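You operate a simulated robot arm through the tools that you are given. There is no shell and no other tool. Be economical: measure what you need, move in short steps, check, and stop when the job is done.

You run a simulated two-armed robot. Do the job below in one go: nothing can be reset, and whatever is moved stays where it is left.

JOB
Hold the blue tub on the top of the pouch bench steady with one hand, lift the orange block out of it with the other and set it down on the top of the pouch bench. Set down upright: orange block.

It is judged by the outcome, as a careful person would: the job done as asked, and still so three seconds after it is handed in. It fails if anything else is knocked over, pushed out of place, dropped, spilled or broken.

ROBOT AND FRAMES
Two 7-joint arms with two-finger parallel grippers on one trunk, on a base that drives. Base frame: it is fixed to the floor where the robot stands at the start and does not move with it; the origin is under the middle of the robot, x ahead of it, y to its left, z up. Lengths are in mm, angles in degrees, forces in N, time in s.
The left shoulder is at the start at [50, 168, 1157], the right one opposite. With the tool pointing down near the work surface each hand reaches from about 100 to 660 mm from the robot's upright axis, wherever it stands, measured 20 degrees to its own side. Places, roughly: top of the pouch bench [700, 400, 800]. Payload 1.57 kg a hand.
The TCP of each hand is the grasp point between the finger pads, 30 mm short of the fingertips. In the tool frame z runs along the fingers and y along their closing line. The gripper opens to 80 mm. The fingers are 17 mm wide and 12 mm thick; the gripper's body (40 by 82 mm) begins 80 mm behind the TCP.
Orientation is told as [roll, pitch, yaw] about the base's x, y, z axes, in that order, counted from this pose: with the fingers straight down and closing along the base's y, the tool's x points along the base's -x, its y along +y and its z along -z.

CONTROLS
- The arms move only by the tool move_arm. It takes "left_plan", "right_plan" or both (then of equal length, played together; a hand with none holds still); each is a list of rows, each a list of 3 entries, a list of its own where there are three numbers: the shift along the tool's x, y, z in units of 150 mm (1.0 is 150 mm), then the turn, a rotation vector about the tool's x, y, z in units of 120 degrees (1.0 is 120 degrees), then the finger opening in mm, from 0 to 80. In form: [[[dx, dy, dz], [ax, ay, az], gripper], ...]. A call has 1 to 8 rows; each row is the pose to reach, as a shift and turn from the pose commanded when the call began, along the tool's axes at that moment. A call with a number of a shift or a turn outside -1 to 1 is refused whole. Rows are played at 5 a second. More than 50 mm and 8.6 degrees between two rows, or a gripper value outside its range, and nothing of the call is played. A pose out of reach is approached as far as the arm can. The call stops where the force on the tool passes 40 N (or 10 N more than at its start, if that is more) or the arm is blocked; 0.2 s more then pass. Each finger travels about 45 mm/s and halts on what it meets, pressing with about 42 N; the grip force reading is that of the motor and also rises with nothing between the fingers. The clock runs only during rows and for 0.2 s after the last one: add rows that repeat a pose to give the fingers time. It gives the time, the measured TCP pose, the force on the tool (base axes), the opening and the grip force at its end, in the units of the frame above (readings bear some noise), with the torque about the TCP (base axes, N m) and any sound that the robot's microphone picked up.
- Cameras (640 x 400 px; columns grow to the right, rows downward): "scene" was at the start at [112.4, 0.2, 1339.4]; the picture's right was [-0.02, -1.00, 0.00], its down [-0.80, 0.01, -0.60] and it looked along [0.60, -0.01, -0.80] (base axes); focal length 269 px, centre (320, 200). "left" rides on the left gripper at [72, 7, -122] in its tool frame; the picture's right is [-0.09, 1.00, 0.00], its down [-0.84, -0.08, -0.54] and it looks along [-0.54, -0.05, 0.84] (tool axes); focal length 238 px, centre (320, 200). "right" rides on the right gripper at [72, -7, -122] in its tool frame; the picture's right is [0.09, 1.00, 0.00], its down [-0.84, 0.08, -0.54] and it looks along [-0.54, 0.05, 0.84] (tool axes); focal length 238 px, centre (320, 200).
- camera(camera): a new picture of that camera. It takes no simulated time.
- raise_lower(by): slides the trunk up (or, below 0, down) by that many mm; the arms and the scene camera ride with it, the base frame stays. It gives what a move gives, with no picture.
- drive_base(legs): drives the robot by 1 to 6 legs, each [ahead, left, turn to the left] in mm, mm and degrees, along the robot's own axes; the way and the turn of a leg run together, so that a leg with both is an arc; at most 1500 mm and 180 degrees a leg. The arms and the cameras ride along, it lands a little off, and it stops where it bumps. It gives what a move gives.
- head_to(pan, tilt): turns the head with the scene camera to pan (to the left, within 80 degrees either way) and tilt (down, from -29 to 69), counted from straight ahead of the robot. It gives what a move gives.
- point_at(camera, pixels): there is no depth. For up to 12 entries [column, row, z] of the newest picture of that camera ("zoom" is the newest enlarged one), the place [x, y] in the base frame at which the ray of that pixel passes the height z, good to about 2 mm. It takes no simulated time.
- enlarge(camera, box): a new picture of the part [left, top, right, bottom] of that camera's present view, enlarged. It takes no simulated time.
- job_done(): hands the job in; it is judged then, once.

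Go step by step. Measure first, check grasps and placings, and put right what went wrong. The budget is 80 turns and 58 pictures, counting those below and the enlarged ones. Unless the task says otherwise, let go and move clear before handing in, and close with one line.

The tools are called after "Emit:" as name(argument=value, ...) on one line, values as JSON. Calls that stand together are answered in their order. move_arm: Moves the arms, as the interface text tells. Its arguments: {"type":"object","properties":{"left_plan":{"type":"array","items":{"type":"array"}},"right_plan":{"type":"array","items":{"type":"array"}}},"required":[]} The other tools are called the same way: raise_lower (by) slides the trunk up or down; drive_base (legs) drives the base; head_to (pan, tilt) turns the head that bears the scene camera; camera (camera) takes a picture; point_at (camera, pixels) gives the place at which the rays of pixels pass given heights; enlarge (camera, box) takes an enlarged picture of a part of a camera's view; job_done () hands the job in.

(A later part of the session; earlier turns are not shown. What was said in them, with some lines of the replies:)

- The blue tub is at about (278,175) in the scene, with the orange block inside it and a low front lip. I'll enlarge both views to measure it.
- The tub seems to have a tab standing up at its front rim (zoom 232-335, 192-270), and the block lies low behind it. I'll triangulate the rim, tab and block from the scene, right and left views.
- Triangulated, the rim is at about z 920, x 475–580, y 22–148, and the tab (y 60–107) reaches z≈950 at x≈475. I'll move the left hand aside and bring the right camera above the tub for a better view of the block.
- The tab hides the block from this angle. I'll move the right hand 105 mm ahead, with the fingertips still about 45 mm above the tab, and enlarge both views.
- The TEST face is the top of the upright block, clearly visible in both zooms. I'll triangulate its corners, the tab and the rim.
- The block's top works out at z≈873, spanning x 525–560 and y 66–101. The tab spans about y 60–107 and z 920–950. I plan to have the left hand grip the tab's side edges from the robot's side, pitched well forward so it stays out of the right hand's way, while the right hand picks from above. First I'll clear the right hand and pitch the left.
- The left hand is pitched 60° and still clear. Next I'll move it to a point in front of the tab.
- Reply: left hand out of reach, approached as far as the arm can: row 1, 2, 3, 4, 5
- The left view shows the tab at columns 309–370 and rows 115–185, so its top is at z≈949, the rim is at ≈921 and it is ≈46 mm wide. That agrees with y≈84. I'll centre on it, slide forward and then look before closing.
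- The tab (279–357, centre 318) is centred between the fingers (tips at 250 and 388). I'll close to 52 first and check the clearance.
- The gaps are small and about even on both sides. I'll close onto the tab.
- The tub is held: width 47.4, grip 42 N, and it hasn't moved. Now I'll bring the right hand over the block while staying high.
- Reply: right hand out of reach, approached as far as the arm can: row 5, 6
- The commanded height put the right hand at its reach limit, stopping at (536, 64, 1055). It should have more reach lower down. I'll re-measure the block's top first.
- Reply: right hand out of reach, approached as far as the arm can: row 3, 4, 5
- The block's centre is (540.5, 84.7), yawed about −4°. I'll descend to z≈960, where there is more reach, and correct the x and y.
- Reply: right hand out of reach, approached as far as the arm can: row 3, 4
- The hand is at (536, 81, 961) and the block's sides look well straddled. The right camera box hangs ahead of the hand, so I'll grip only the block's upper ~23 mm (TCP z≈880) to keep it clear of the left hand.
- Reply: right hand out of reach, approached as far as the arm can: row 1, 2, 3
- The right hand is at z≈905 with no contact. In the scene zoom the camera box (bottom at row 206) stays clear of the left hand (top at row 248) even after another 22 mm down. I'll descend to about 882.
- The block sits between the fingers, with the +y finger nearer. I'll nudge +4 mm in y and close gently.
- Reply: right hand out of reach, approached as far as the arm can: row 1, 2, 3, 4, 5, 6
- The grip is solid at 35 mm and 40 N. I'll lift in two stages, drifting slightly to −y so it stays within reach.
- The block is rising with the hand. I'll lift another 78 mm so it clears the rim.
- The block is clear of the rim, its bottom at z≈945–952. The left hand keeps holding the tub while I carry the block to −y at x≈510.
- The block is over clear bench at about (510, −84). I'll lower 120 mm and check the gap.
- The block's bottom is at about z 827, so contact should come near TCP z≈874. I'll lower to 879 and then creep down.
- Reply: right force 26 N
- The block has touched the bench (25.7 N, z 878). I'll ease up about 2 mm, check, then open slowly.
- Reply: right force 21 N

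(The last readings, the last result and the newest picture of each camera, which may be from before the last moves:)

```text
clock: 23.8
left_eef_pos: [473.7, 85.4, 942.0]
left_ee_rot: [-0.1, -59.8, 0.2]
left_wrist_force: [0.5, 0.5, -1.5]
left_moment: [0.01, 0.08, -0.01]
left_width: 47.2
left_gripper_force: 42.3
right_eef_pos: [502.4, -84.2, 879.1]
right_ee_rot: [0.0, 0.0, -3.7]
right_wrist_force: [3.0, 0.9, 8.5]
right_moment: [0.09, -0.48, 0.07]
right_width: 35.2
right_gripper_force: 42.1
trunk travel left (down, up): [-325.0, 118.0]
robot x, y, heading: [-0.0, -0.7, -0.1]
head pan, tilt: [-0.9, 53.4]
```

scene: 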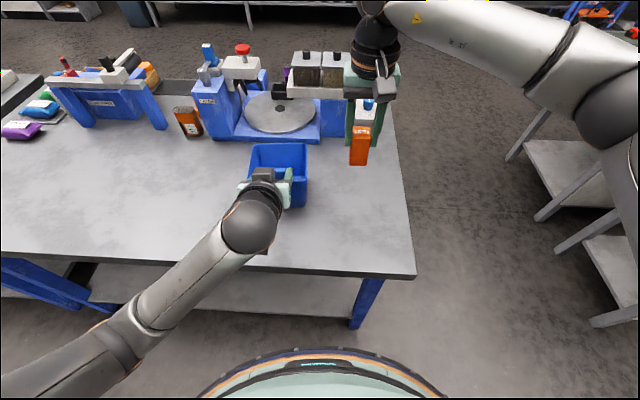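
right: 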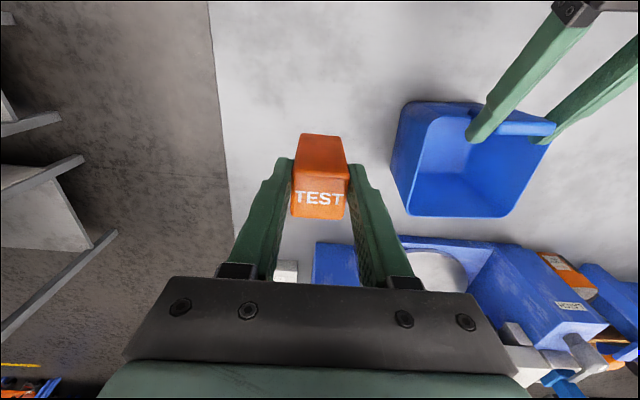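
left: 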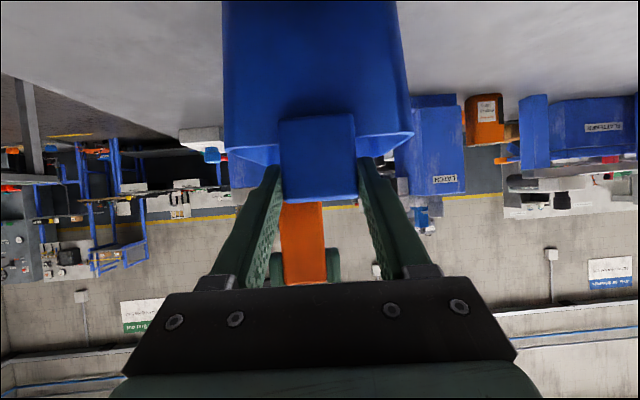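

The load is down to 8.5 N and the block rests on the bench. I'll open slowly.

Emit:
move_arm(right_plan=[[[0, 0, -0.004], [0, 0, 0], 36], [[0, 0, -0.004], [0, 0, 0], 42], [[0, 0, -0.004], [0, 0, 0], 52], [[0, 0, -0.004], [0, 0, 0], 64], [[0, 0, -0.004], [0, 0, 0], 64]])

Emit:
enlarge(camera="right", box=[220, 110, 420, 235])

```text
clock: 25.0
left_eef_pos: [472.9, 84.5, 941.4]
left_ee_rot: [-0.1, -59.9, 0.1]
left_wrist_force: [0.1, -0.3, -0.5]
left_moment: [0.03, -0.11, -0.02]
left_width: 47.2
left_gripper_force: 42.7
right_eef_pos: [503.1, -84.8, 879.1]
right_ee_rot: [0.0, 0.0, -3.6]
right_wrist_force: [0.0, -0.7, 0.0]
right_moment: [0.04, 0.01, -0.02]
right_width: 64.2
right_gripper_force: 0.1
trunk travel left (down, up): [-325.0, 118.0]
robot x, y, heading: [-2.1, -3.2, 0.0]
head pan, tilt: [-0.9, 53.4]
```

```text
3.20 times, centred on (320, 172) of right
```

zoom: 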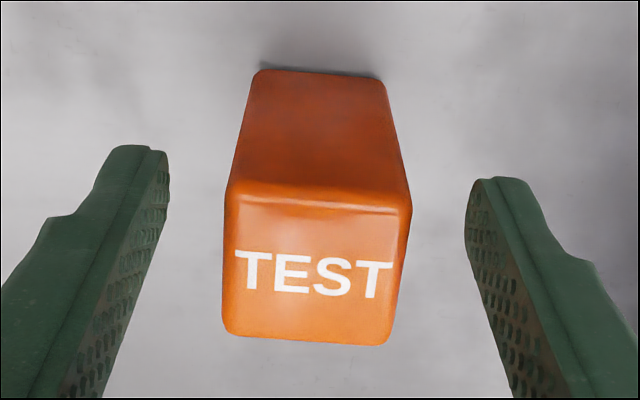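

The block stands free and upright, with gaps on both sides. I'll raise the right hand and open the left.

Emit:
move_arm(right_plan=[[[0, 0, -0.2], [0, 0, 0], 64], [[0, 0, -0.5], [0, 0, 0], 64], [[0, 0, -0.8], [0, 0, 0], 64], [[0, 0, -1.0], [0, 0, 0], 64], [[0, 0, -1.0], [0, 0, 0], 64]], left_plan=[[[0, 0, 0], [0, 0, 0], 50], [[0, 0, 0], [0, 0, 0], 60], [[0, 0, 0], [0, 0, 0], 70], [[0, 0, 0], [0, 0, 0], 76], [[0, 0, 0], [0, 0, 0], 76]])

Emit:
move_arm(left_plan=[[[0, 0, -0.1], [0, 0, 0], 76], [[0, 0, -0.25], [0, 0, 0], 76], [[-0.2, 0, -0.35], [0, 0, 0], 76], [[-0.45, 0, -0.35], [0, 0, 0], 76], [[-0.6, 0.2, -0.35], [0, 0, 0], 76], [[-0.6, 0.5, -0.35], [0, 0, 0], 76], [[-0.6, 0.8, -0.35], [0, 0, 0], 76], [[-0.6, 0.8, -0.35], [0, 0, 0], 76]])

Emit:
camera(camera="scene")

```text
clock: 26.2
left_eef_pos: [473.4, 85.0, 941.4]
left_ee_rot: [-0.1, -60.0, 0.1]
left_wrist_force: [-0.3, 0.2, 0.0]
left_moment: [0.01, 0.0, 0.0]
left_width: 75.8
left_gripper_force: 0.0
right_eef_pos: [502.7, -82.8, 1030.5]
right_ee_rot: [0.0, 0.0, -3.6]
right_wrist_force: [0.4, -0.1, 0.3]
right_moment: [-0.03, -0.01, 0.01]
right_width: 64.0
right_gripper_force: 0.0
trunk travel left (down, up): [-325.0, 118.0]
robot x, y, heading: [-2.3, 0.8, 0.1]
head pan, tilt: [-0.9, 53.4]
```

```text
clock: 28.0
left_eef_pos: [472.1, 206.1, 1046.0]
left_ee_rot: [-0.2, -59.9, 0.1]
left_wrist_force: [0.0, -0.1, 0.2]
left_moment: [0.03, 0.02, 0.02]
left_width: 75.8
left_gripper_force: 0.0
right_eef_pos: [503.1, -83.9, 1029.6]
right_ee_rot: [0.1, 0.0, -3.6]
right_wrist_force: [-0.1, -0.5, 0.3]
right_moment: [-0.01, 0.0, 0.03]
right_width: 64.0
right_gripper_force: 0.1
trunk travel left (down, up): [-325.0, 118.0]
robot x, y, heading: [1.1, 1.2, -0.0]
head pan, tilt: [-0.9, 53.4]
```

```text
22 pictures are left
```

scene: 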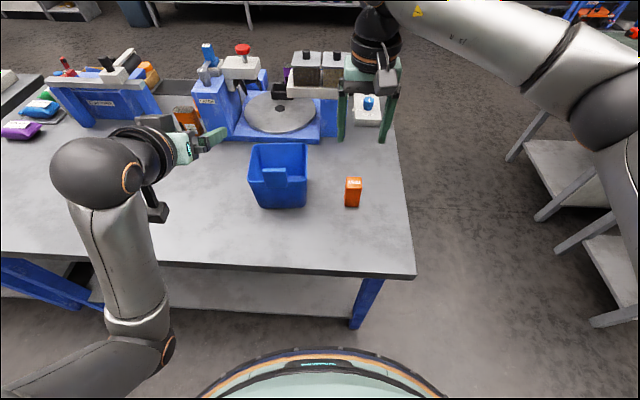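

The block stands upright on the bench at (353,192). The tub is where it started (248–308, 143–208), nothing else was disturbed and both hands are clear, so I'm handing in.

Emit:
job_done()

```text
The job is handed in.
```

The orange block is out of the tub and standing upright on the pouch bench; the blue tub was held steady by its tab and is still in its place.
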